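You operate a simulated robot arm through the tools that you are given. There is no shell and no other tool. Be economical: measure what you need, move in short steps, check, and stop when the job is done.

You are at the controls of a simulated two-armed robot. One attempt, no reset.

JOB
Take the lid off the straight glue pot and lay it down on the top of the parts cart. Press the blue button two times. Fetch the blue stirrer and stand it on the low shelf of the bin rack. Put the blue fender on the top of the long strip table away on the low shelf of the rack with pegs. Any order will do. Set down upright: blue stirrer.

It is judged by the outcome, as a careful person would: the job done as asked, and still so three seconds after it is handed in. It fails if anything else is knocked over, pushed out of place, dropped, spilled or broken. A push-on lid holds only when it is set on centred and level and pressed home; a screw cap is set on level and turned clockwise until tight.

ROBOT AND FRAMES
Two 7-joint arms with two-finger grippers on one trunk, on a base that drives. Base frame: it is fixed to the floor where the robot stands at the start and does not move with it; the origin is under the middle of the robot, x ahead of it, y to its left, z up. Readings come in m, rad, newtons and seconds.
The left shoulder is at the start at [0.05, 0.191, 0.992], the right one opposite. With the tool pointing down near the work surface each hand reaches from about 0.1 to 0.72 m from the robot's upright axis, wherever it stands, measured 20 degrees to its own side. Places, roughly: blue button [-2.5, -2.4, 1]; blue fender (8x8x31 cm) [-4.6, 0.9, 0.9]; blue stirrer (2x2x17 cm) [0.3, -0.6, 0.9]; low shelf of the bin rack [3.3, -0.9, 0.3]; low shelf of the rack with pegs (104x19 cm) [-0.74, 1.24, 0.52]; straight glue pot [0.75, 0.25, 0.5]. Payload 2.69 kg a hand.
The tool frame of a hand sits at the grasp point between the pads (the TCP): z along the fingers, y along the line on which they close. The tips reach 0.02 m beyond it. The gripper opens to 0.1 m. The gripper's body begins 0.063 m behind the TCP.
Orientation is told as [roll, pitch, yaw] about the base's x, y, z axes, in that order, counted from this pose: with the fingers straight down and closing along the base's y, the tool's x points along the base's -x, its y along +y and its z along -z.

CONTROLS
- The arms move only by the tool arm_command. It takes "left_increments", "right_increments" or both (then of equal length, played together; a hand with none holds still); each is a list of rows, each an object of numbers (a shift or turn left out is 0, a gripper value left out holds the last): "dx", "dy", "dz": the shift along the tool's x, y, z in units of 150 mm (1.0 is 150 mm); "ax", "ay", "az": the turn, a rotation vector about the tool's x, y, z in units of 180 degrees (1.0 is 180 degrees); "hand": the gripper command, from -1 (shut) to 1 (fully open), values between in proportion. In form: [{"dx": .., "dy": .., "dz": .., "ax": .., "ay": .., "az": .., "hand": ..}, ...]. A call has 1 to 8 rows; each row is the pose to reach, as a shift and turn from the pose commanded when the call began, along the tool's axes at that moment. A call with a number of a shift or a turn outside -1 to 1 is refused whole. Rows are played at 5 a second. More than 0.05 m and 0.15 rad between two rows, or a gripper value outside its range, and nothing of the call is played. Where a pose cannot be reached the arm comes as near as it can. A force on the tool above 40 N (or 10 N above the force at the start of the call, whichever is more), or a blocked arm, ends the call early, and 0.2 s more pass. Each finger travels about 0.153 m/s and halts on what it meets, pressing with about 29 N; the grip force reading is that of the motor and also rises with nothing between the fingers. The clock runs only during rows and for 0.2 s after the last one: add rows that repeat a pose to give the fingers time. The reply holds the time, the measured pose of the TCP, the force on the tool along the base axes, the opening and the grip force, in the units named above and with some noise, with the torque about the TCP (base axes, N m) and any sound that the robot's microphone picked up.
- Cameras (640 x 400 px; columns grow to the right, rows downward): "scene" is now at [0.1258, -0.0251, 1.1684]; the picture's right is [-0.27, -0.96, 0.00], its down [-0.50, 0.14, -0.85] and it looks along [0.82, -0.23, -0.52] (base axes); focal length 226 px, centre (320, 200). "left" rides on the left gripper at [0.07, 0.019, -0.099] in its tool frame; the picture's right is [-0.26, 0.97, 0.00], its down [-0.75, -0.20, -0.63] and it looks along [-0.61, -0.16, 0.78] (tool axes); focal length 230 px, centre (320, 200). "right" rides on the right gripper at [0.07, -0.019, -0.099] in its tool frame; the picture's right is [0.26, 0.97, 0.00], its down [-0.75, 0.20, -0.63] and it looks along [-0.61, 0.16, 0.78] (tool axes); focal length 230 px, centre (320, 200). There is no depth. A picture from a camera that has moved, and an enlarged one, comes with that camera's place and axes in the base frame and with its lens.
- camera(camera): a new picture of that camera. The clock stands still meanwhile.
- move_column(by): slides the trunk up (or, below 0, down) by that many m; the arms and the scene camera ride with it, the base frame stays. It gives what a move gives, with no picture.
- roll_base(legs): drives the robot by 1 to 6 legs, each [ahead, left, turn to the left] in m, m and rad, along the robot's own axes; the way and the turn of a leg run together, so that a leg with both is an arc; at most 1.5 m and 3.142 rad a leg. The arms and the cameras ride along, it lands a little off, and it stops where it bumps. It gives what a move gives.
- pan_tilt(pan, tilt): turns the head with the scene camera to pan (to the left, within 1.396 rad either way) and tilt (down, from -0.506 to 1.204), counted from straight ahead of the robot. It gives what a move gives.
- close_up(camera, box): a new picture of the part [left, top, right, bottom] of that camera's present view, enlarged. The clock stands still meanwhile.
- finish_job(): hands the job in; it is judged then, once.

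Work in short steps. Places have to be worked out from the pictures, the camera data and where the tool is seen: move nearer, look again, correct. Check each grasp and each placing, and mend what went wrong. You have 165 turns and 138 pictures in all, those below and enlarged ones among them. Open the grippers and draw the arms clear of the work before you hand the job in, unless the task says otherwise; then end with one line.

The tools are called after ">>>" as name(argument=value, ...) on one line, values as JSON. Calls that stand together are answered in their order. arm_command: Moves the arms, as the interface text tells. Its arguments: {"type":"object","properties":{"left_increments":{"type":"array"},"right_increments":{"type":"array"}},"required":[]} The other tools are called the same way: move_column (by) slides the trunk up or down; roll_base (legs) drives the base; pan_tilt (pan, tilt) turns the head that bears the scene camera; camera (camera) takes a picture; close_up (camera, box) takes an enlarged picture of a part of a camera's view; finish_job () hands the job in.

At the start:

```text
time_s: 0.0
left_ee_pos: [0.5067, 0.1389, 1.0298]
left_ee_rot: [0.0, -0.002, 0.002]
left_ft_force: [-0.1, -0.6, 0.5]
left_torque: [0.0, 0.0, 0.0]
left_width: 0.0999
left_finger_force: 0.0
right_ee_pos: [0.3871, -0.2188, 1.0403]
right_ee_rot: [0.0, 0.0, 0.001]
right_ft_force: [0.7, 1.1, 0.6]
right_torque: [0.01, 0.0, -0.01]
right_width: 0.1001
right_finger_force: 0.0
trunk travel left (down, up): [-0.05, 0.273]
robot x, y, heading: [0.0013, 0.0001, -0.001]
head pan, tilt: [-0.271, 0.548]
```

scene: 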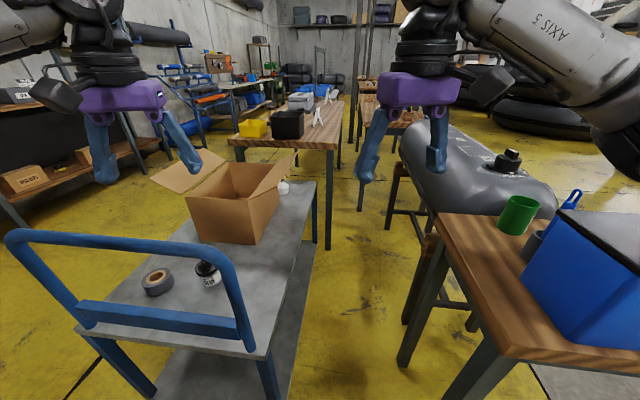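
right: 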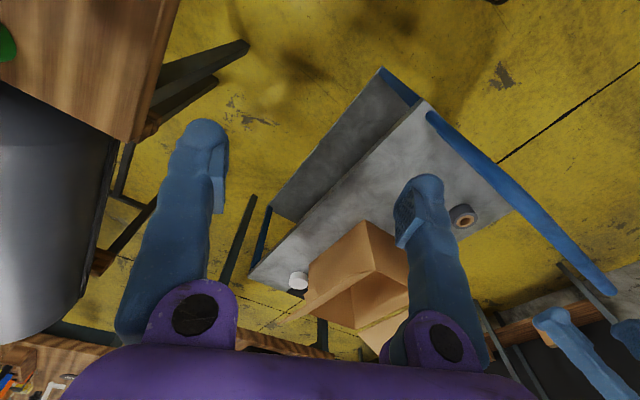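
left: 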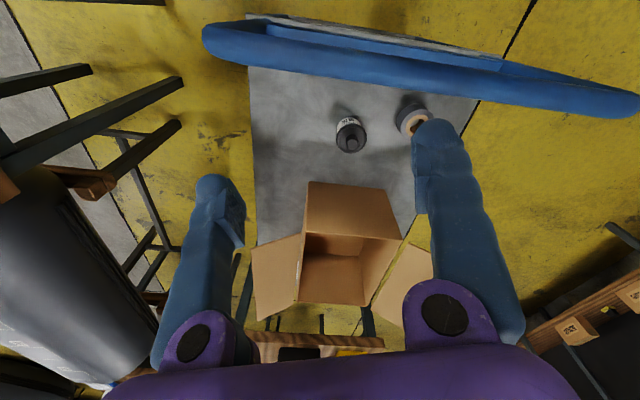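

I'll look closely at the pot on the cart and at the table on the right with the stirrer.

>>> close_up(camera="scene", box=[120, 160, 320, 300])

>>> close_up(camera="scene", box=[440, 140, 640, 280])

>>> close_up(camera="left", box=[240, 60, 480, 220])

```text
2.86 times, centred on (220, 230) of scene
camera zoom: at [0.1258, -0.0251, 1.1684], right [-0.27, -0.96, 0.0], down [-0.5, 0.14, -0.85], along [0.82, -0.23, -0.52], focal length 646 px, centre (606, 114)
```

zoom: 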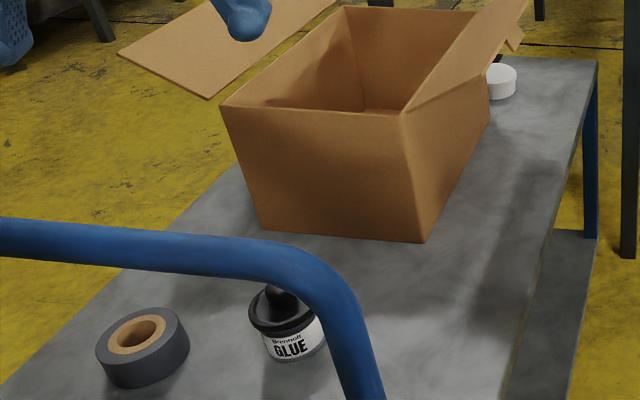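

```text
2.86 times, centred on (540, 210) of scene
camera zoom: at [0.1258, -0.0251, 1.1684], right [-0.27, -0.96, 0.0], down [-0.5, 0.14, -0.85], along [0.82, -0.23, -0.52], focal length 646 px, centre (-309, 171)
```

zoom: 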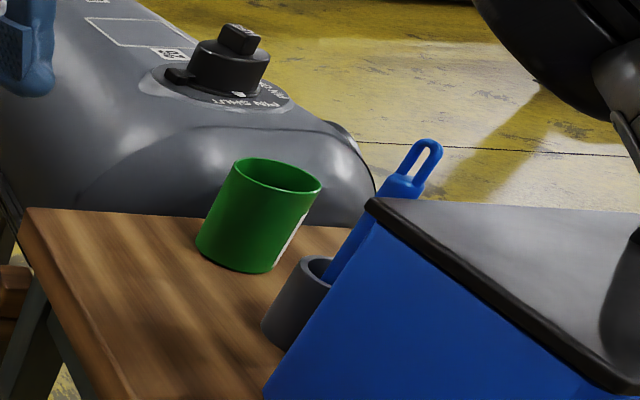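

```text
2.50 times, centred on (360, 140) of left
camera zoom: at [0.438, 0.1586, 1.1277], right [0.26, 0.97, 0.0], down [0.75, -0.2, 0.63], along [0.61, -0.16, -0.78], focal length 575 px, centre (220, 350)
```

zoom: 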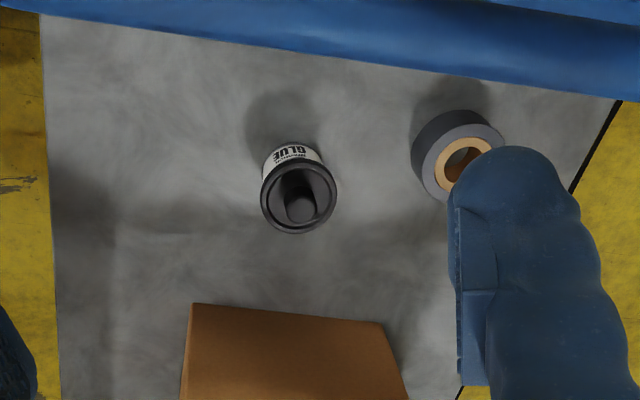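

Pot on the cart and the stirrer in a grey cup behind the blue box are visible. Now I look around to identify the other furniture.

>>> pan_tilt(pan=1.2, tilt=0.35)

>>> camera(camera="scene")

>>> pan_tilt(pan=-0.9, tilt=0.6)

>>> camera(camera="scene")

```text
time_s: 1.6
left_ee_pos: [0.5075, 0.139, 1.0299]
left_ee_rot: [-0.001, -0.001, 0.0]
left_ft_force: [0.3, -0.2, -0.2]
left_torque: [-0.01, 0.01, 0.0]
left_width: 0.1001
left_finger_force: 0.0
right_ee_pos: [0.3868, -0.2178, 1.0402]
right_ee_rot: [0.0, -0.002, 0.002]
right_ft_force: [-0.4, 0.5, 0.2]
right_torque: [-0.01, 0.0, 0.02]
right_width: 0.1003
right_finger_force: 0.0
trunk travel left (down, up): [-0.05, 0.273]
robot x, y, heading: [-0.0004, 0.0014, 0.001]
head pan, tilt: [1.201, 0.351]
```

```text
131 pictures are left
camera scene: at [0.0729, 0.0856, 1.1865], right [0.93, -0.36, 0.0], down [-0.12, -0.32, -0.94], along [0.34, 0.88, -0.34], focal length 226 px, centre (320, 200)
```

scene: 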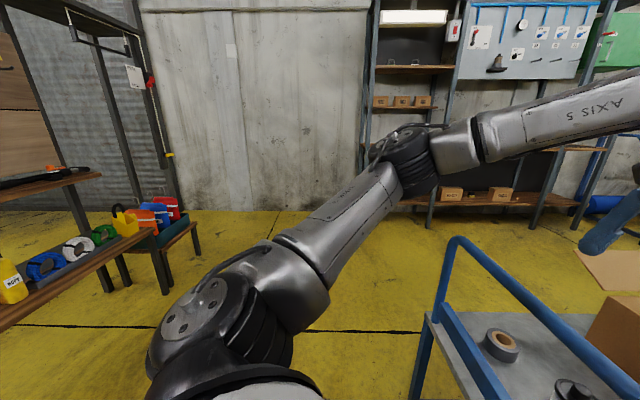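

```text
time_s: 3.6
left_ee_pos: [0.5074, 0.1383, 1.0299]
left_ee_rot: [-0.001, -0.001, -0.002]
left_ft_force: [0.5, -0.8, 0.3]
left_torque: [0.0, 0.0, -0.01]
left_width: 0.1
left_finger_force: 0.0
right_ee_pos: [0.3874, -0.2183, 1.0403]
right_ee_rot: [-0.002, 0.0, 0.0]
right_ft_force: [-0.3, -0.1, 0.2]
right_torque: [0.0, 0.02, 0.0]
right_width: 0.0998
right_finger_force: 0.2
trunk travel left (down, up): [-0.05, 0.273]
robot x, y, heading: [0.0022, 0.0015, -0.001]
head pan, tilt: [-0.901, 0.6]
```

```text
130 pictures are left
camera scene: at [0.0941, -0.0704, 1.1637], right [-0.78, -0.62, 0.0], down [-0.35, 0.44, -0.83], along [0.51, -0.65, -0.56], focal length 226 px, centre (320, 200)
```

scene: 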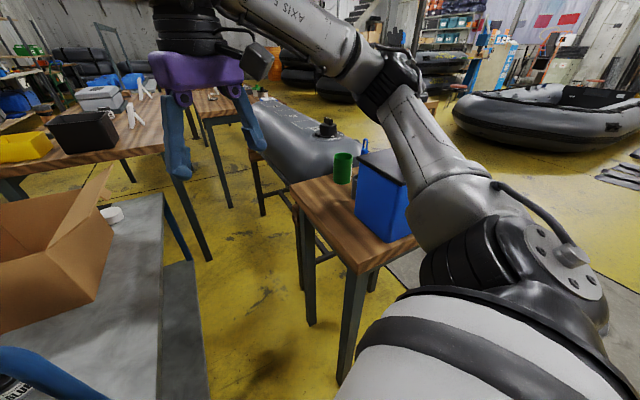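

The pot is near (0.66, 0.17, 0.62) behind the cart's handle bar, so I'll work from the cart's left side. I drive around to about (0.9, 1.0), facing the cart.

>>> roll_base(legs=[[0, 1.0, 0], [0.9, 0, 0], [0, 0, -1.99]])

>>> pan_tilt(pan=0, tilt=0.7)

>>> camera(camera="scene")

```text
time_s: 21.8
left_ee_pos: [0.813, 0.4861, 1.0302]
left_ee_rot: [-0.001, -0.002, -2.003]
left_ft_force: [0.5, 0.2, 0.2]
left_torque: [0.02, 0.0, 0.02]
left_width: 0.1001
left_finger_force: 0.1
right_ee_pos: [0.5374, 0.7448, 1.0394]
right_ee_rot: [-0.001, 0.001, -2.004]
right_ft_force: [1.3, 0.7, -0.5]
right_torque: [0.0, 0.0, 0.06]
right_width: 0.0999
right_finger_force: 0.0
trunk travel left (down, up): [-0.05, 0.273]
robot x, y, heading: [0.9036, 1.0063, -2.004]
head pan, tilt: [-0.901, 0.6]
```

```text
time_s: 23.0
left_ee_pos: [0.8123, 0.4871, 1.0292]
left_ee_rot: [0.0, -0.003, -2.004]
left_ft_force: [0.6, 0.1, -0.2]
left_torque: [0.03, 0.02, 0.01]
left_width: 0.0999
left_finger_force: 0.0
right_ee_pos: [0.5381, 0.7446, 1.0399]
right_ee_rot: [0.001, -0.001, -2.003]
right_ft_force: [0.2, -0.2, 0.1]
right_torque: [0.03, 0.04, -0.01]
right_width: 0.0998
right_finger_force: 0.0
trunk travel left (down, up): [-0.05, 0.273]
robot x, y, heading: [0.8958, 1.0051, -2.005]
head pan, tilt: [0.0, 0.7]
```

```text
129 pictures are left
camera scene: at [0.8453, 0.8908, 1.1551], right [-0.91, 0.42, 0.0], down [0.27, 0.58, -0.77], along [-0.32, -0.69, -0.64], focal length 226 px, centre (320, 200)
```

scene: 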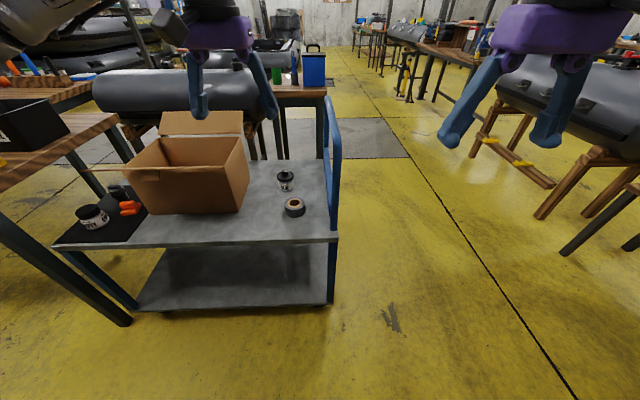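

Now there is a second pot beside the box; let me inspect both.

>>> close_up(camera="scene", box=[250, 150, 350, 230])

>>> close_up(camera="scene", box=[50, 160, 170, 250])

```text
5.00 times, centred on (300, 190) of scene
camera zoom: at [0.8453, 0.8908, 1.1551], right [-0.91, 0.42, 0.0], down [0.27, 0.58, -0.77], along [-0.32, -0.69, -0.64], focal length 1130 px, centre (420, 250)
```

zoom: 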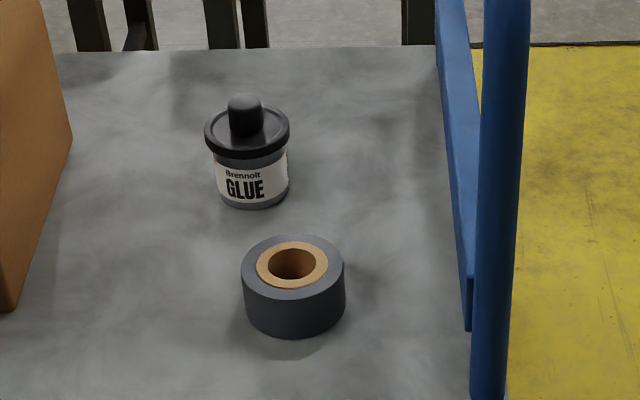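

```text
4.44 times, centred on (110, 205) of scene
camera zoom: at [0.8453, 0.8908, 1.1551], right [-0.91, 0.42, 0.0], down [0.27, 0.58, -0.77], along [-0.32, -0.69, -0.64], focal length 1005 px, centre (1253, 178)
```

zoom: 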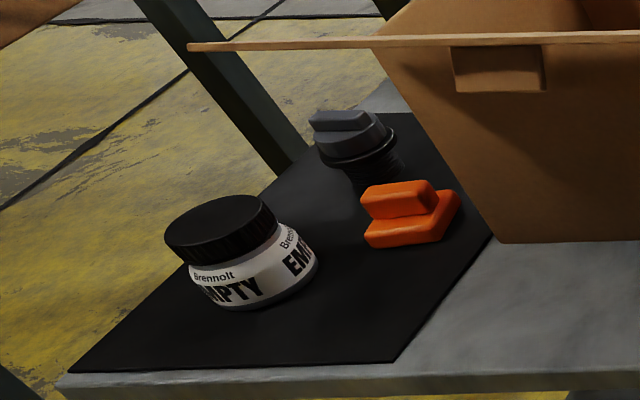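

The target is the knobbed-lid pot at about (0.66, 0.17), cart top ≈0.597, knob top ≈0.68. I move 0.22 m closer.

>>> roll_base(legs=[[0.22, 0, 0]])

>>> camera(camera="left")

>>> camera(camera="scene")

```text
time_s: 24.7
left_ee_pos: [0.7211, 0.2883, 1.0294]
left_ee_rot: [0.002, 0.0, -2.003]
left_ft_force: [-0.1, -0.3, -0.6]
left_torque: [0.0, 0.0, -0.05]
left_width: 0.0999
left_finger_force: 0.0
right_ee_pos: [0.446, 0.5475, 1.0387]
right_ee_rot: [-0.001, 0.0, -2.004]
right_ft_force: [-0.2, -0.2, -0.5]
right_torque: [0.02, 0.0, 0.01]
right_width: 0.0999
right_finger_force: 0.1
trunk travel left (down, up): [-0.05, 0.273]
robot x, y, heading: [0.8097, 0.809, -2.002]
head pan, tilt: [0.0, 0.7]
```

```text
126 pictures are left
camera left: at [0.7667, 0.344, 1.1275], right [0.77, -0.64, 0.0], down [-0.5, -0.6, 0.63], along [-0.4, -0.48, -0.78], focal length 230 px, centre (320, 200)
```

left: 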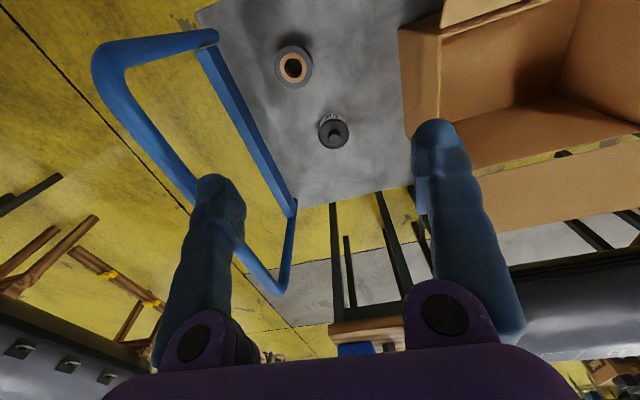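

```text
125 pictures are left
camera scene: at [0.7535, 0.6922, 1.155], right [-0.91, 0.42, 0.0], down [0.27, 0.58, -0.76], along [-0.32, -0.69, -0.64], focal length 226 px, centre (320, 200)
```

scene: 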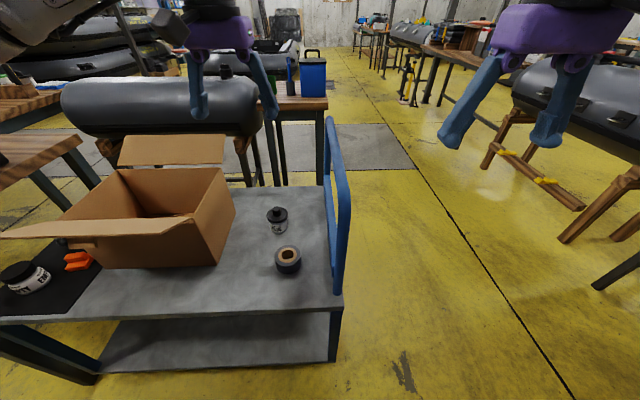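

Pot is roughly 0.11 m ahead of the left hand. I move above it, descending to z≈0.88.

>>> arm_command(left_increments=[{"dx": -0.15, "dz": 0.2, "hand": 1}, {"dx": -0.3, "dz": 0.4}, {"dx": -0.45, "dz": 0.6}, {"dx": -0.6, "dz": 0.8}, {"dx": -0.73, "dy": -0.03, "dz": 1.0}, {"dx": -0.73, "dy": -0.03, "dz": 1.0}])

>>> camera(camera="left")

>>> camera(camera="scene")

```text
time_s: 26.1
left_ee_pos: [0.6704, 0.19, 0.878]
left_ee_rot: [0.001, -0.001, -2.003]
left_ft_force: [-0.4, -0.9, 0.1]
left_torque: [-0.01, -0.02, 0.0]
left_width: 0.0999
left_finger_force: 0.0
right_ee_pos: [0.4461, 0.5465, 1.0403]
right_ee_rot: [0.0, 0.001, -2.004]
right_ft_force: [-0.5, 0.4, 0.4]
right_torque: [0.02, -0.02, -0.03]
right_width: 0.0999
right_finger_force: 0.1
trunk travel left (down, up): [-0.05, 0.273]
robot x, y, heading: [0.806, 0.8072, -2.005]
head pan, tilt: [0.0, 0.7]
```

```text
124 pictures are left
camera left: at [0.7165, 0.2466, 0.9765], right [0.77, -0.64, 0.0], down [-0.5, -0.6, 0.63], along [-0.4, -0.48, -0.78], focal length 230 px, centre (320, 200)
```

left: 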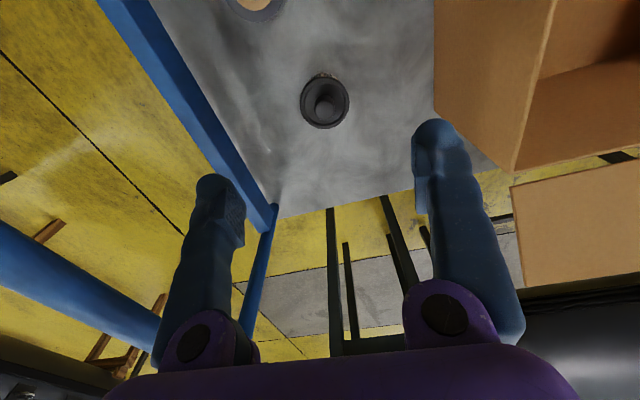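

```text
123 pictures are left
camera scene: at [0.7537, 0.6927, 1.1551], right [-0.91, 0.42, 0.0], down [0.27, 0.58, -0.77], along [-0.32, -0.69, -0.64], focal length 226 px, centre (320, 200)
```

scene: 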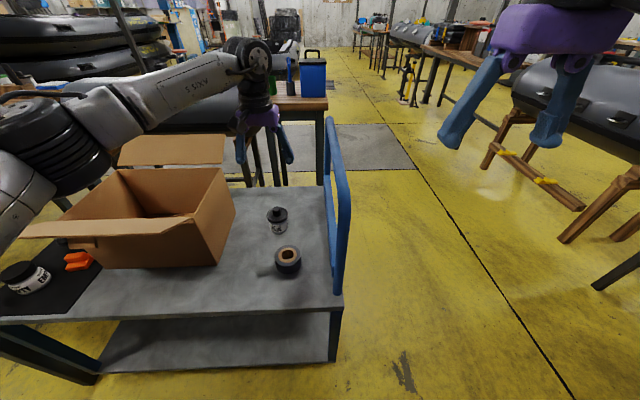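

Slight correction (−7 mm in tool x, +5 mm in tool y) and descend to z≈0.76.

>>> arm_command(left_increments=[{"dx": -0.05, "dy": 0.03, "dz": 0.25}, {"dx": -0.05, "dy": 0.03, "dz": 0.5}, {"dx": -0.05, "dy": 0.03, "dz": 0.75}, {"dx": -0.05, "dy": 0.03, "dz": 0.79}])

>>> camera(camera="left")

>>> close_up(camera="scene", box=[220, 130, 340, 280])

```text
time_s: 27.1
left_ee_pos: [0.6707, 0.182, 0.7606]
left_ee_rot: [0.0, -0.003, -2.004]
left_ft_force: [0.8, -0.2, 0.2]
left_torque: [-0.04, 0.0, 0.0]
left_width: 0.0998
left_finger_force: 0.0
right_ee_pos: [0.4463, 0.5476, 1.039]
right_ee_rot: [0.001, 0.001, -2.003]
right_ft_force: [0.3, -1.1, 0.2]
right_torque: [0.0, -0.01, -0.02]
right_width: 0.0997
right_finger_force: 0.1
trunk travel left (down, up): [-0.05, 0.273]
robot x, y, heading: [0.8057, 0.8094, -2.002]
head pan, tilt: [0.0, 0.7]
```

```text
122 pictures are left
camera left: at [0.7175, 0.2377, 0.8589], right [0.77, -0.64, 0.0], down [-0.5, -0.6, 0.63], along [-0.4, -0.48, -0.78], focal length 230 px, centre (320, 200)
```

left: 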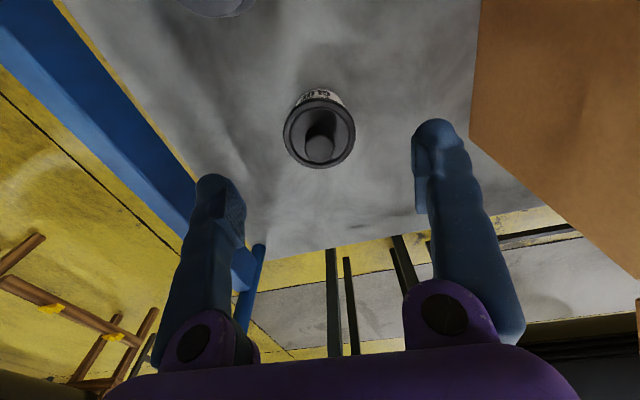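

```text
2.67 times, centred on (280, 205) of scene
camera zoom: at [0.7537, 0.6926, 1.1551], right [-0.91, 0.42, 0.0], down [0.27, 0.58, -0.76], along [-0.32, -0.69, -0.64], focal length 603 px, centre (427, 187)
```

zoom: 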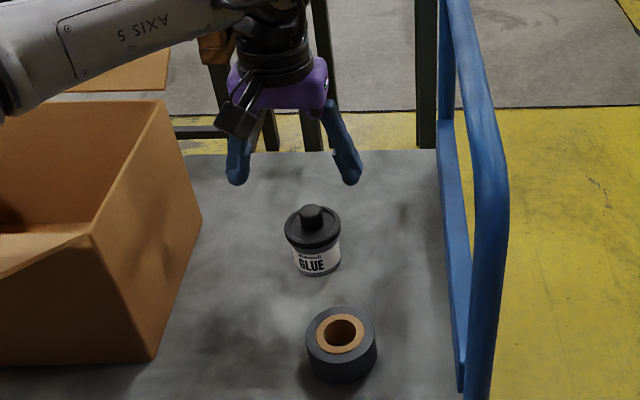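

Triangulated knob top (0.665, 0.1755, 0.696). Move −8 mm in tool x and descend to z≈0.692 around the knob, then close.

>>> arm_command(left_increments=[{"dx": -0.056, "dy": -0.007, "dz": 0.0}, {"dx": -0.056, "dy": -0.007, "dz": 0.2}, {"dx": -0.056, "dy": -0.007, "dz": 0.35}, {"dx": -0.056, "dy": -0.007, "dz": 0.45}])

>>> camera(camera="left")

>>> close_up(camera="scene", box=[220, 150, 340, 250])

```text
time_s: 28.1
left_ee_pos: [0.6663, 0.176, 0.6934]
left_ee_rot: [-0.001, -0.003, -2.004]
left_ft_force: [-0.5, 0.0, 0.8]
left_torque: [0.02, 0.04, -0.01]
left_width: 0.0999
left_finger_force: 0.2
right_ee_pos: [0.4466, 0.5469, 1.0394]
right_ee_rot: [-0.001, 0.001, -2.003]
right_ft_force: [-0.3, -0.3, 0.0]
right_torque: [0.02, -0.03, 0.0]
right_width: 0.0998
right_finger_force: 0.0
trunk travel left (down, up): [-0.05, 0.273]
robot x, y, heading: [0.8057, 0.8083, -2.005]
head pan, tilt: [0.0, 0.7]
```

```text
120 pictures are left
camera left: at [0.7133, 0.2313, 0.7913], right [0.77, -0.64, 0.0], down [-0.5, -0.6, 0.63], along [-0.4, -0.48, -0.78], focal length 230 px, centre (320, 200)
```

left: 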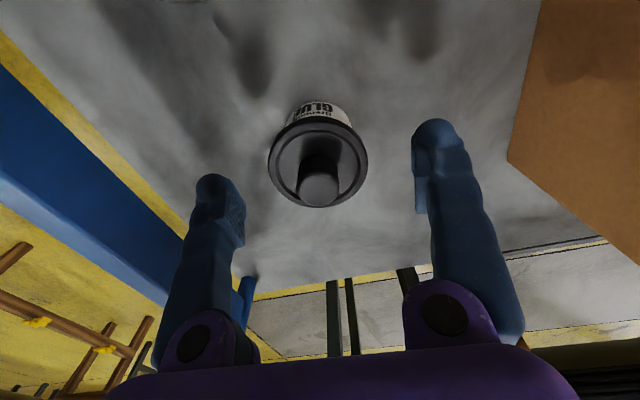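

```text
4.00 times, centred on (280, 200) of scene
camera zoom: at [0.7536, 0.6926, 1.1551], right [-0.91, 0.42, 0.0], down [0.27, 0.58, -0.76], along [-0.32, -0.69, -0.64], focal length 904 px, centre (480, 200)
```

zoom: 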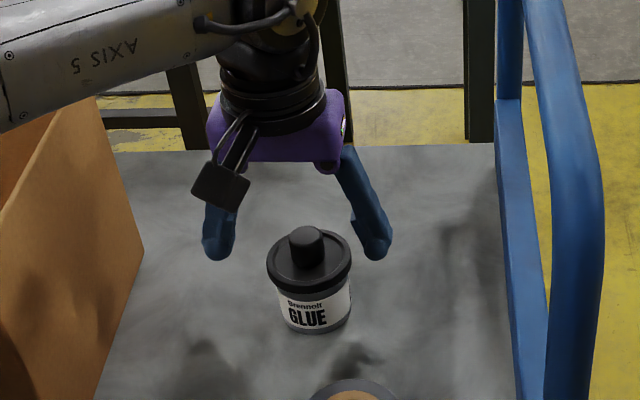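

Fingers straddle the knob and the depth agrees. Closing on the knob.

>>> arm_command(left_increments=[{"dy": -0.02, "dz": 0.03, "hand": 1}, {"dy": -0.02, "dz": 0.03, "hand": -1}, {"dy": -0.02, "dz": 0.03, "hand": -1}, {"dy": -0.02, "dz": 0.03, "hand": -1}, {"dy": -0.02, "dz": 0.03, "hand": -1}])

>>> camera(camera="left")

```text
time_s: 29.3
left_ee_pos: [0.6635, 0.1763, 0.689]
left_ee_rot: [0.0, 0.0, -2.004]
left_ft_force: [-1.1, 1.0, -0.7]
left_torque: [-0.02, -0.04, 0.02]
left_width: 0.0235
left_finger_force: 28.8
right_ee_pos: [0.4459, 0.5462, 1.0393]
right_ee_rot: [-0.002, -0.002, -2.003]
right_ft_force: [-0.5, -0.1, 0.0]
right_torque: [0.02, 0.02, 0.02]
right_width: 0.1001
right_finger_force: 0.0
trunk travel left (down, up): [-0.05, 0.273]
robot x, y, heading: [0.8067, 0.8068, -2.0]
head pan, tilt: [0.0, 0.7]
```

```text
118 pictures are left
camera left: at [0.7103, 0.232, 0.7872], right [0.77, -0.64, 0.0], down [-0.5, -0.6, 0.63], along [-0.4, -0.48, -0.78], focal length 230 px, centre (320, 200)
```

left: 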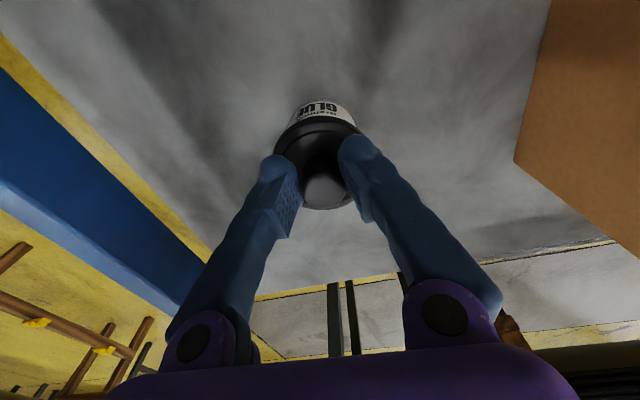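

Knob gripped (23.5 mm). Lift 2.5 cm slowly and see whether the pot follows.

>>> arm_command(left_increments=[{"dz": -0.04}, {"dz": -0.08}, {"dz": -0.12}, {"dz": -0.17}])

>>> close_up(camera="scene", box=[220, 150, 340, 250])

```text
time_s: 30.3
left_ee_pos: [0.6631, 0.1764, 0.7139]
left_ee_rot: [0.0, 0.0, -2.003]
left_ft_force: [-0.4, 0.3, -1.9]
left_torque: [0.0, -0.03, -0.01]
left_width: 0.0236
left_finger_force: 29.4
right_ee_pos: [0.4453, 0.5471, 1.0401]
right_ee_rot: [0.0, 0.001, -2.003]
right_ft_force: [1.0, 1.0, 1.0]
right_torque: [0.01, -0.04, -0.04]
right_width: 0.1
right_finger_force: 0.1
trunk travel left (down, up): [-0.05, 0.273]
robot x, y, heading: [0.805, 0.8076, -2.002]
head pan, tilt: [0.0, 0.7]
```

```text
4.00 times, centred on (280, 200) of scene
camera zoom: at [0.7536, 0.6925, 1.1551], right [-0.91, 0.42, 0.0], down [0.27, 0.58, -0.76], along [-0.32, -0.69, -0.64], focal length 904 px, centre (480, 200)
```

zoom: 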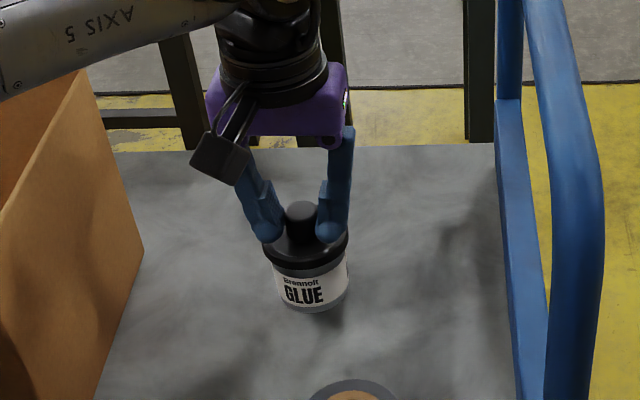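

The pot lifts with the lid, so I'll hold the pot body with the right hand in the air. First raise left hand and bring it toward the robot.

>>> arm_command(left_increments=[{"dz": -0.25}, {"dz": -0.5}, {"dz": -0.75}, {"dz": -1.0, "dx": 0.1}, {"dz": -1.0, "dx": 0.35}, {"dz": -1.0, "dx": 0.6}, {"dz": -1.0, "dx": 0.6}])

>>> camera(camera="scene")

>>> camera(camera="right")

```text
time_s: 31.9
left_ee_pos: [0.701, 0.2586, 0.8638]
left_ee_rot: [0.0, -0.003, -2.005]
left_ft_force: [-0.5, -0.4, -1.3]
left_torque: [0.0, -0.02, 0.0]
left_width: 0.0233
left_finger_force: 29.5
right_ee_pos: [0.4465, 0.5458, 1.0393]
right_ee_rot: [-0.001, 0.0, -2.003]
right_ft_force: [-0.5, -0.3, 0.5]
right_torque: [-0.03, -0.03, 0.02]
right_width: 0.1
right_finger_force: 0.0
trunk travel left (down, up): [-0.05, 0.273]
robot x, y, heading: [0.808, 0.8075, -2.005]
head pan, tilt: [0.0, 0.7]
```

```text
116 pictures are left
camera scene: at [0.7536, 0.6925, 1.1551], right [-0.91, 0.42, 0.0], down [0.27, 0.58, -0.76], along [-0.32, -0.69, -0.64], focal length 226 px, centre (320, 200)
```

scene: 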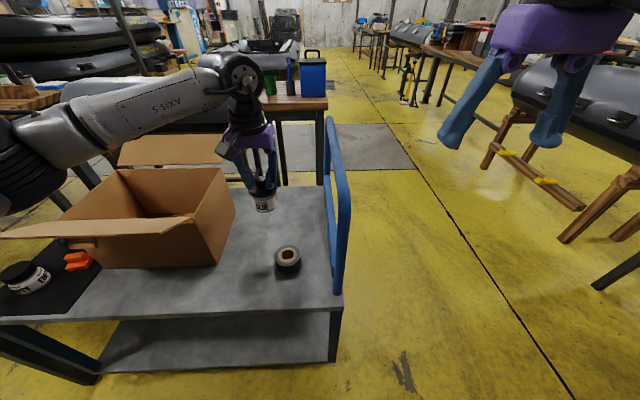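

```text
115 pictures are left
camera right: at [0.4585, 0.6178, 1.1383], right [0.99, -0.17, 0.0], down [-0.13, -0.77, 0.63], along [-0.11, -0.62, -0.78], focal length 230 px, centre (320, 200)
```

right: 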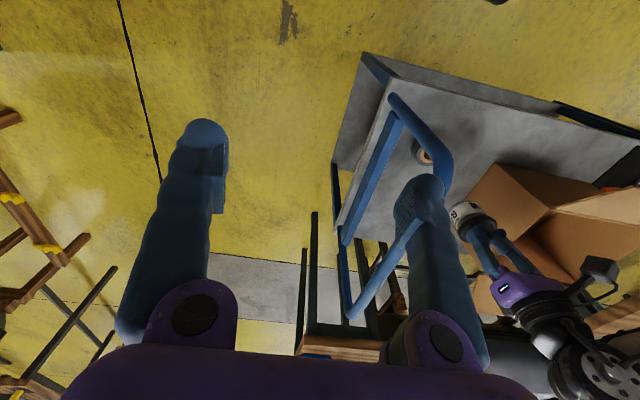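

The handle is in the right arm's way down here, so I raise the pot to z≈1.14 in front of the robot while turning the right hand toward horizontal, pointing forward-left.

>>> arm_command(left_increments=[{"dz": -0.13, "dx": 0.02, "dy": -0.0}, {"dz": -0.26, "dx": 0.04, "dy": -0.05}, {"dz": -0.4, "dx": 0.06, "dy": -0.15}, {"dz": -0.53, "dx": 0.08, "dy": -0.25}, {"dz": -0.66, "dx": 0.1, "dy": -0.35}, {"dz": -0.8, "dx": 0.13, "dy": -0.45}, {"dz": -0.92, "dx": 0.15, "dy": -0.57}], right_increments=[{"dz": -0.04, "ax": -0.0185, "ay": -0.0321, "az": -0.0185}, {"dz": -0.08, "ax": -0.0371, "ay": -0.0641, "az": -0.0371}, {"dz": -0.12, "ax": -0.0556, "ay": -0.0962, "az": -0.0556}, {"dz": -0.16, "ax": -0.0741, "ay": -0.1283, "az": -0.0741}, {"dz": -0.2, "ax": -0.0927, "ay": -0.1604, "az": -0.0927}, {"dz": -0.24, "ax": -0.1112, "ay": -0.1924, "az": -0.1112}, {"dz": -0.27, "ax": -0.1298, "ay": -0.2245, "az": -0.1298}])

>>> arm_command(left_increments=[{"dz": -0.13}, {"dz": -0.26}, {"dz": -0.4}, {"dz": -0.53}, {"dz": -0.66}, {"dz": -0.8}, {"dz": -0.92}], right_increments=[{"ax": -0.0185, "ay": -0.0321, "az": -0.0185}, {"ax": -0.0371, "ay": -0.0641, "az": -0.0371}, {"ax": -0.0556, "ay": -0.0962, "az": -0.0556}, {"ax": -0.0741, "ay": -0.1283, "az": -0.0741}, {"ax": -0.0927, "ay": -0.1604, "az": -0.0927}, {"ax": -0.1112, "ay": -0.1924, "az": -0.1112}, {"ax": -0.1298, "ay": -0.2245, "az": -0.1298}])

>>> camera(camera="scene")

>>> camera(camera="right")

```text
time_s: 33.5
left_ee_pos: [0.632, 0.3147, 1.0039]
left_ee_rot: [0.0, -0.003, -2.002]
left_ft_force: [-0.5, 0.2, -2.5]
left_torque: [0.02, 0.03, 0.03]
left_width: 0.0232
left_finger_force: 29.1
right_ee_pos: [0.4456, 0.5475, 1.0822]
right_ee_rot: [0.309, -0.764, -1.697]
right_ft_force: [0.2, -0.3, 0.1]
right_torque: [0.0, -0.02, -0.01]
right_width: 0.0999
right_finger_force: 0.1
trunk travel left (down, up): [-0.05, 0.273]
robot x, y, heading: [0.8069, 0.8084, -2.0]
head pan, tilt: [0.0, 0.7]
```

```text
time_s: 35.1
left_ee_pos: [0.6326, 0.3154, 1.1427]
left_ee_rot: [0.0, -0.003, -2.005]
left_ft_force: [-0.5, 0.2, -2.1]
left_torque: [0.01, -0.06, -0.02]
left_width: 0.0238
left_finger_force: 29.2
right_ee_pos: [0.4511, 0.5468, 1.0725]
right_ee_rot: [0.424, -1.413, -1.45]
right_ft_force: [-0.5, 1.1, 0.8]
right_torque: [-0.01, 0.0, -0.01]
right_width: 0.0999
right_finger_force: 0.2
right hand out of reach, approached as far as the arm can: row 6, 7
trunk travel left (down, up): [-0.05, 0.273]
robot x, y, heading: [0.8077, 0.8072, -2.005]
head pan, tilt: [0.0, 0.7]
```

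```text
114 pictures are left
camera scene: at [0.7534, 0.6933, 1.1552], right [-0.91, 0.42, 0.0], down [0.27, 0.58, -0.77], along [-0.32, -0.69, -0.64], focal length 226 px, centre (320, 200)
```

scene: 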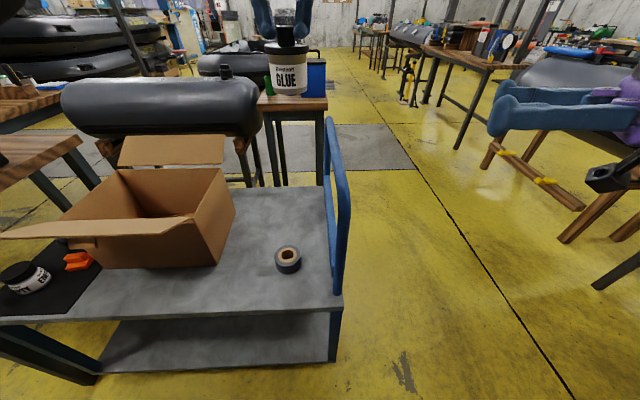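

```text
113 pictures are left
camera right: at [0.3836, 0.6312, 1.0165], right [0.82, 0.53, -0.19], down [-0.14, 0.52, 0.84], along [0.55, -0.67, 0.5], focal length 230 px, centre (320, 200)
```

right: 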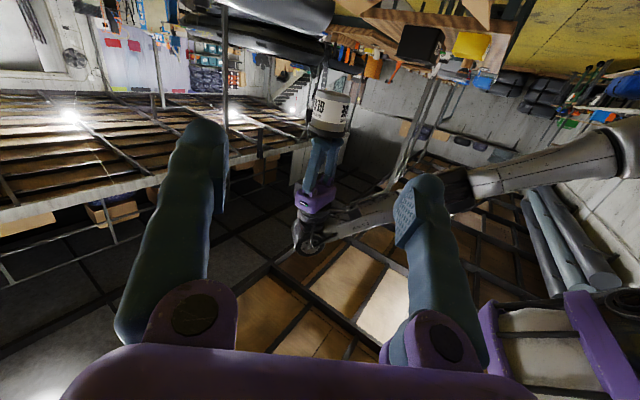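

Pot hangs level at ~(0.633, 0.315), body z 1.055–1.11. I move the right hand forward 0.15 m to a pre-grasp and check.

>>> arm_command(right_increments=[{"dz": 0.25, "dy": 0.03}, {"dz": 0.5, "dy": 0.06}, {"dz": 0.75, "dy": 0.1}, {"dz": 1.0, "dy": 0.13}, {"dz": 1.0, "dy": 0.13}])

>>> camera(camera="right")

>>> camera(camera="scene")

```text
time_s: 36.3
left_ee_pos: [0.6326, 0.3138, 1.1416]
left_ee_rot: [0.0, -0.002, -2.005]
left_ft_force: [-0.2, -0.8, -1.5]
left_torque: [-0.01, 0.0, 0.02]
left_width: 0.0233
left_finger_force: 28.8
right_ee_pos: [0.5481, 0.4289, 1.0529]
right_ee_rot: [0.431, -1.413, -1.459]
right_ft_force: [0.3, 0.3, 0.2]
right_torque: [0.02, 0.01, 0.01]
right_width: 0.1002
right_finger_force: 0.0
trunk travel left (down, up): [-0.05, 0.273]
robot x, y, heading: [0.8058, 0.8074, -2.006]
head pan, tilt: [0.0, 0.7]
```

```text
112 pictures are left
camera right: at [0.4792, 0.5137, 0.997], right [0.82, 0.53, -0.19], down [-0.14, 0.52, 0.84], along [0.55, -0.67, 0.5], focal length 230 px, centre (320, 200)
```

right: 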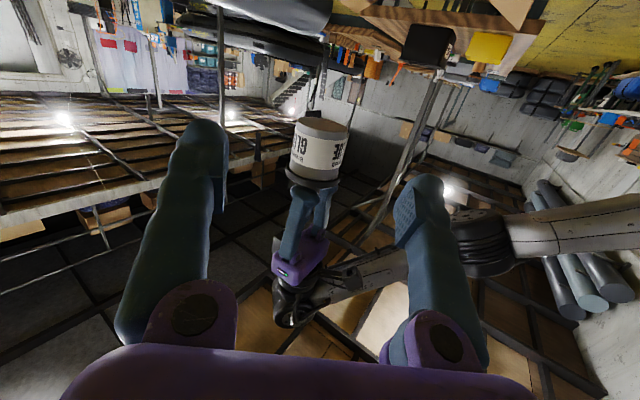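

```text
111 pictures are left
camera scene: at [0.7536, 0.6926, 1.1551], right [-0.91, 0.42, 0.0], down [0.27, 0.58, -0.76], along [-0.32, -0.69, -0.64], focal length 226 px, centre (320, 200)
```

scene: 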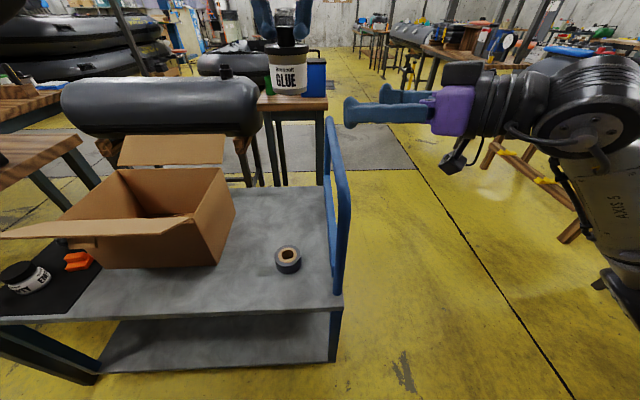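

Level the right hand (pitch 8°, roll ~4°), raise it and align, staying ~9 cm short of the pot.

>>> arm_command(right_increments=[{"dx": -0.1, "dy": 0.03, "dz": 0.06, "ay": -0.015, "az": -0.007}, {"dx": -0.2, "dy": 0.07, "dz": 0.13, "ay": -0.03, "az": -0.014}, {"dx": -0.31, "dy": 0.107, "dz": 0.2, "ay": -0.044, "az": -0.0205}, {"dx": -0.31, "dy": 0.107, "dz": 0.2, "ay": -0.044, "az": -0.0205}])

>>> camera(camera="right")

```text
time_s: 37.3
left_ee_pos: [0.6322, 0.3133, 1.1417]
left_ee_rot: [0.0, -0.001, -2.004]
left_ft_force: [0.3, 1.1, -1.8]
left_torque: [0.0, -0.02, -0.02]
left_width: 0.0233
left_finger_force: 29.0
right_ee_pos: [0.577, 0.4041, 1.0957]
right_ee_rot: [0.335, -1.565, -1.359]
right_ft_force: [0.3, 0.0, 0.2]
right_torque: [0.03, 0.0, -0.02]
right_width: 0.0999
right_finger_force: 0.0
trunk travel left (down, up): [-0.05, 0.273]
robot x, y, heading: [0.8077, 0.8064, -2.004]
head pan, tilt: [0.0, 0.7]
```

```text
110 pictures are left
camera right: at [0.5096, 0.4802, 1.0261], right [0.83, 0.5, -0.26], down [-0.15, 0.64, 0.75], along [0.54, -0.58, 0.61], focal length 230 px, centre (320, 200)
```

right: 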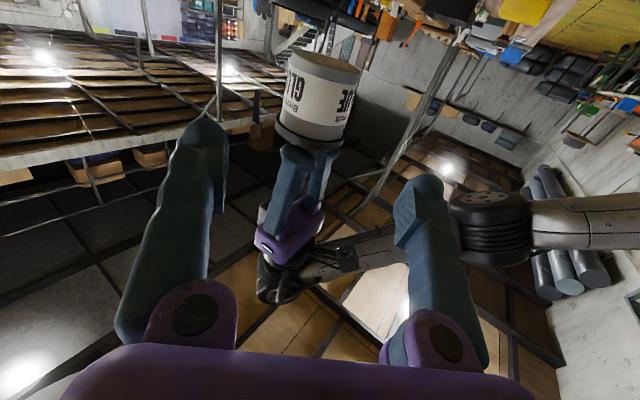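

Level now. Advance to the pot body: 10.5 cm forward, 1.5 cm down, then inspect before closing.

>>> arm_command(right_increments=[{"dx": 0.1, "dy": 0.01, "dz": 0.05}, {"dx": 0.1, "dy": 0.01, "dz": 0.2}, {"dx": 0.1, "dy": 0.01, "dz": 0.35}, {"dx": 0.1, "dy": 0.01, "dz": 0.5}, {"dx": 0.1, "dy": 0.01, "dz": 0.65}, {"dx": 0.1, "dy": 0.01, "dz": 0.69}])

>>> camera(camera="right")

>>> close_up(camera="scene", box=[220, 0, 420, 140])

```text
time_s: 38.7
left_ee_pos: [0.6328, 0.3147, 1.141]
left_ee_rot: [0.0, -0.003, -2.005]
left_ft_force: [0.4, 0.0, -1.9]
left_torque: [0.0, 0.01, -0.01]
left_width: 0.0235
left_finger_force: 29.3
right_ee_pos: [0.6326, 0.3157, 1.0796]
right_ee_rot: [0.247, -1.564, -1.274]
right_ft_force: [0.0, -0.1, -0.3]
right_torque: [0.05, -0.01, 0.01]
right_width: 0.0999
right_finger_force: 0.0
trunk travel left (down, up): [-0.05, 0.273]
robot x, y, heading: [0.8056, 0.8073, -2.003]
head pan, tilt: [0.0, 0.7]
```

```text
109 pictures are left
camera right: at [0.5649, 0.3913, 1.0099], right [0.83, 0.5, -0.26], down [-0.15, 0.64, 0.75], along [0.54, -0.58, 0.6], focal length 230 px, centre (320, 200)
```

right: 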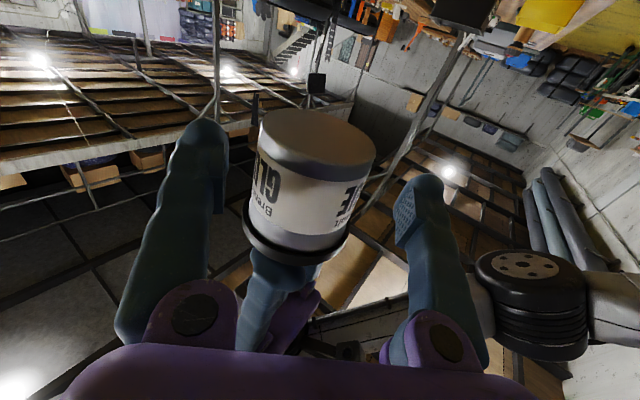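

```text
2.86 times, centred on (320, 70) of scene
camera zoom: at [0.7536, 0.6925, 1.1551], right [-0.91, 0.42, 0.0], down [0.27, 0.58, -0.76], along [-0.32, -0.69, -0.64], focal length 646 px, centre (320, 571)
```

zoom: 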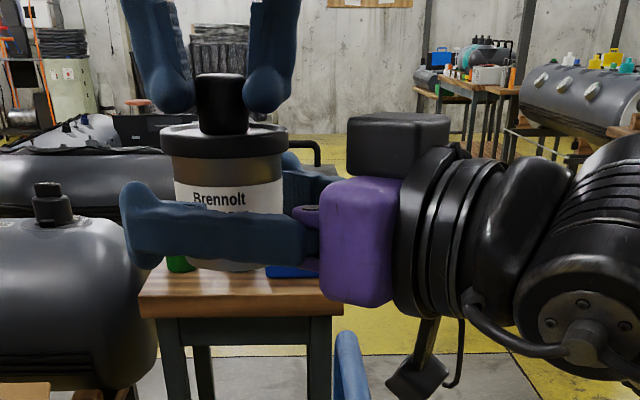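

Fingers bracket the pot body below the lid. Close the right hand.

>>> arm_command(right_increments=[{"hand": -1}, {"hand": -1}, {"hand": -1}, {"hand": -1}])

>>> arm_command(left_increments=[{"dz": -0.05}, {"dz": -0.1}, {"dz": -0.15}, {"dz": -0.2}, {"dz": -0.3}])

>>> close_up(camera="scene", box=[220, 0, 420, 140])

```text
time_s: 39.7
left_ee_pos: [0.6344, 0.3141, 1.1422]
left_ee_rot: [0.002, 0.002, -2.006]
left_ft_force: [15.6, 14.5, 5.1]
left_torque: [0.59, -0.59, 0.07]
left_width: 0.0233
left_finger_force: 29.0
right_ee_pos: [0.6297, 0.3152, 1.0776]
right_ee_rot: [0.336, -1.563, -1.369]
right_ft_force: [-15.8, -14.5, -5.3]
right_torque: [0.35, -0.38, -0.17]
right_width: 0.0555
right_finger_force: 29.4
trunk travel left (down, up): [-0.05, 0.273]
robot x, y, heading: [0.8054, 0.8047, -2.006]
head pan, tilt: [0.0, 0.7]
heard: snap
```

```text
time_s: 40.9
left_ee_pos: [0.6377, 0.3172, 1.1812]
left_ee_rot: [0.0, -0.004, -2.003]
left_ft_force: [0.2, -0.7, -0.6]
left_torque: [-0.01, 0.02, 0.02]
left_width: 0.0234
left_finger_force: 28.8
left hand out of reach, approached as far as the arm can: row 5
right_ee_pos: [0.6328, 0.3157, 1.0798]
right_ee_rot: [0.175, -1.565, -1.199]
right_ft_force: [0.9, 0.5, -1.2]
right_torque: [0.0, -0.01, -0.04]
right_width: 0.0563
right_finger_force: 29.3
trunk travel left (down, up): [-0.05, 0.273]
robot x, y, heading: [0.8057, 0.8078, -2.004]
head pan, tilt: [0.0, 0.7]
```

```text
2.86 times, centred on (320, 70) of scene
camera zoom: at [0.754, 0.6926, 1.1551], right [-0.91, 0.42, 0.0], down [0.27, 0.58, -0.77], along [-0.32, -0.69, -0.64], focal length 646 px, centre (320, 571)
```

zoom: 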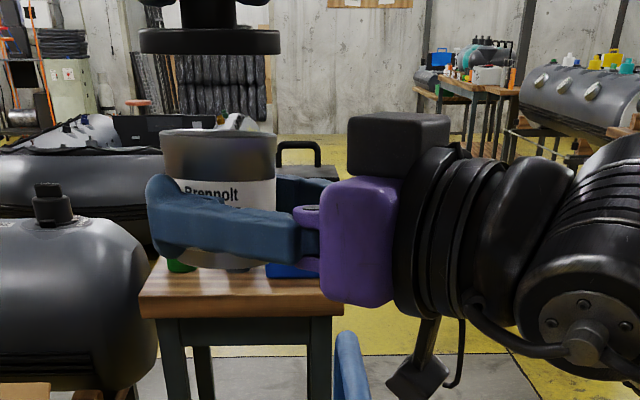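

Snap heard, lid is off. Now move the left hand over the lid's spot on the cart at about (0.751, 0.219).

>>> arm_command(left_increments=[{"dy": 0.24, "dx": -0.07}, {"dy": 0.48, "dx": -0.14}, {"dy": 0.72, "dx": -0.21}, {"dy": 0.958, "dx": -0.278}, {"dy": 0.958, "dx": -0.278, "dz": 0.25}, {"dy": 0.958, "dx": -0.278, "dz": 0.5}, {"dy": 0.958, "dx": -0.278, "dz": 0.75}, {"dy": 0.958, "dx": -0.278, "dz": 1.0}])

>>> arm_command(left_increments=[{"dz": 0.25}, {"dz": 0.5}, {"dz": 0.75}, {"dz": 1.0}, {"dz": 1.0}])

>>> camera(camera="left")

>>> camera(camera="scene")

```text
time_s: 42.7
left_ee_pos: [0.75, 0.2204, 1.0297]
left_ee_rot: [-0.003, -0.002, -2.001]
left_ft_force: [0.2, 0.0, 0.0]
left_torque: [0.05, 0.0, -0.01]
left_width: 0.0238
left_finger_force: 28.9
right_ee_pos: [0.6315, 0.3162, 1.0793]
right_ee_rot: [0.264, -1.564, -1.292]
right_ft_force: [-0.2, -0.3, -1.5]
right_torque: [0.03, 0.02, 0.05]
right_width: 0.0557
right_finger_force: 29.0
trunk travel left (down, up): [-0.05, 0.273]
robot x, y, heading: [0.8056, 0.809, -2.003]
head pan, tilt: [0.0, 0.7]
```

```text
time_s: 43.9
left_ee_pos: [0.75, 0.2183, 0.8789]
left_ee_rot: [0.0, -0.001, -2.004]
left_ft_force: [0.3, -1.1, -0.2]
left_torque: [0.04, -0.02, 0.03]
left_width: 0.0234
left_finger_force: 29.2
right_ee_pos: [0.6309, 0.3151, 1.0804]
right_ee_rot: [0.258, -1.567, -1.287]
right_ft_force: [-0.3, 0.2, -1.3]
right_torque: [0.07, 0.02, 0.02]
right_width: 0.0559
right_finger_force: 28.8
trunk travel left (down, up): [-0.05, 0.273]
robot x, y, heading: [0.8092, 0.8073, -2.001]
head pan, tilt: [0.0, 0.7]
```

```text
106 pictures are left
camera left: at [0.7967, 0.2753, 0.9773], right [0.77, -0.64, 0.0], down [-0.5, -0.6, 0.63], along [-0.4, -0.49, -0.78], focal length 230 px, centre (320, 200)
```

left: 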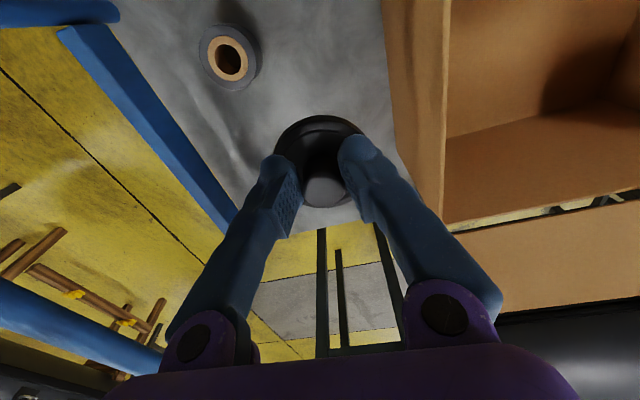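

```text
105 pictures are left
camera scene: at [0.7536, 0.6925, 1.1551], right [-0.91, 0.42, 0.0], down [0.27, 0.58, -0.76], along [-0.32, -0.69, -0.64], focal length 226 px, centre (320, 200)
```

scene: 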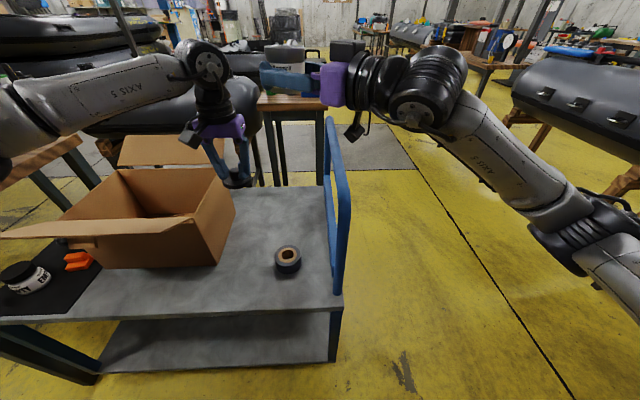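

Clearance to the box looks adequate but I'll descend in steps and check the forearm over the box.

>>> arm_command(left_increments=[{"dz": 0.25, "dy": -0.04}, {"dz": 0.5, "dy": -0.06}, {"dz": 0.75, "dy": -0.06}, {"dz": 0.95, "dy": -0.06}])

>>> close_up(camera="scene", box=[60, 60, 340, 280])

>>> camera(camera="left")

```text
time_s: 44.9
left_ee_pos: [0.7427, 0.2224, 0.7386]
left_ee_rot: [0.002, -0.002, -2.004]
left_ft_force: [0.1, 0.1, -0.3]
left_torque: [-0.02, 0.0, 0.0]
left_width: 0.0237
left_finger_force: 29.0
right_ee_pos: [0.6321, 0.3168, 1.0795]
right_ee_rot: [0.266, -1.566, -1.294]
right_ft_force: [-0.6, 1.2, -1.6]
right_torque: [0.02, 0.03, -0.03]
right_width: 0.0555
right_finger_force: 29.0
trunk travel left (down, up): [-0.05, 0.273]
robot x, y, heading: [0.8043, 0.8034, -2.001]
head pan, tilt: [0.0, 0.7]
```

```text
1.82 times, centred on (200, 170) of scene
camera zoom: at [0.7536, 0.6924, 1.1551], right [-0.91, 0.42, 0.0], down [0.27, 0.58, -0.76], along [-0.32, -0.69, -0.64], focal length 411 px, centre (538, 254)
```

zoom: 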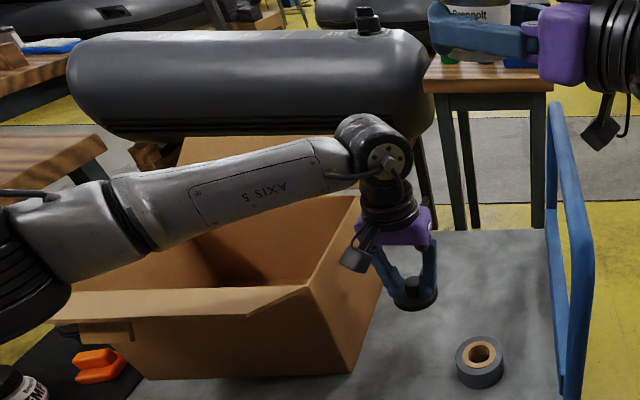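

```text
103 pictures are left
camera left: at [0.7883, 0.2794, 0.8364], right [0.77, -0.64, 0.0], down [-0.5, -0.6, 0.63], along [-0.4, -0.48, -0.78], focal length 230 px, centre (320, 200)
```

left: 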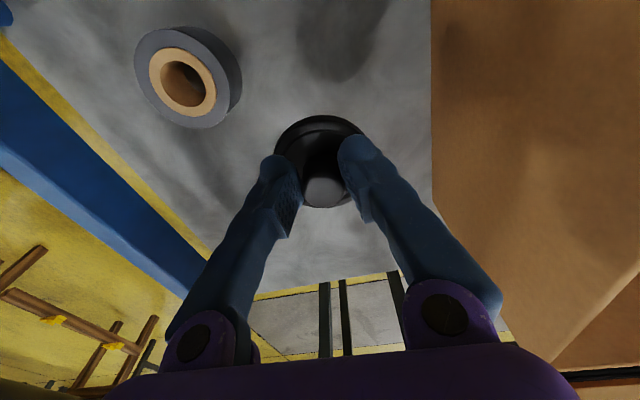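

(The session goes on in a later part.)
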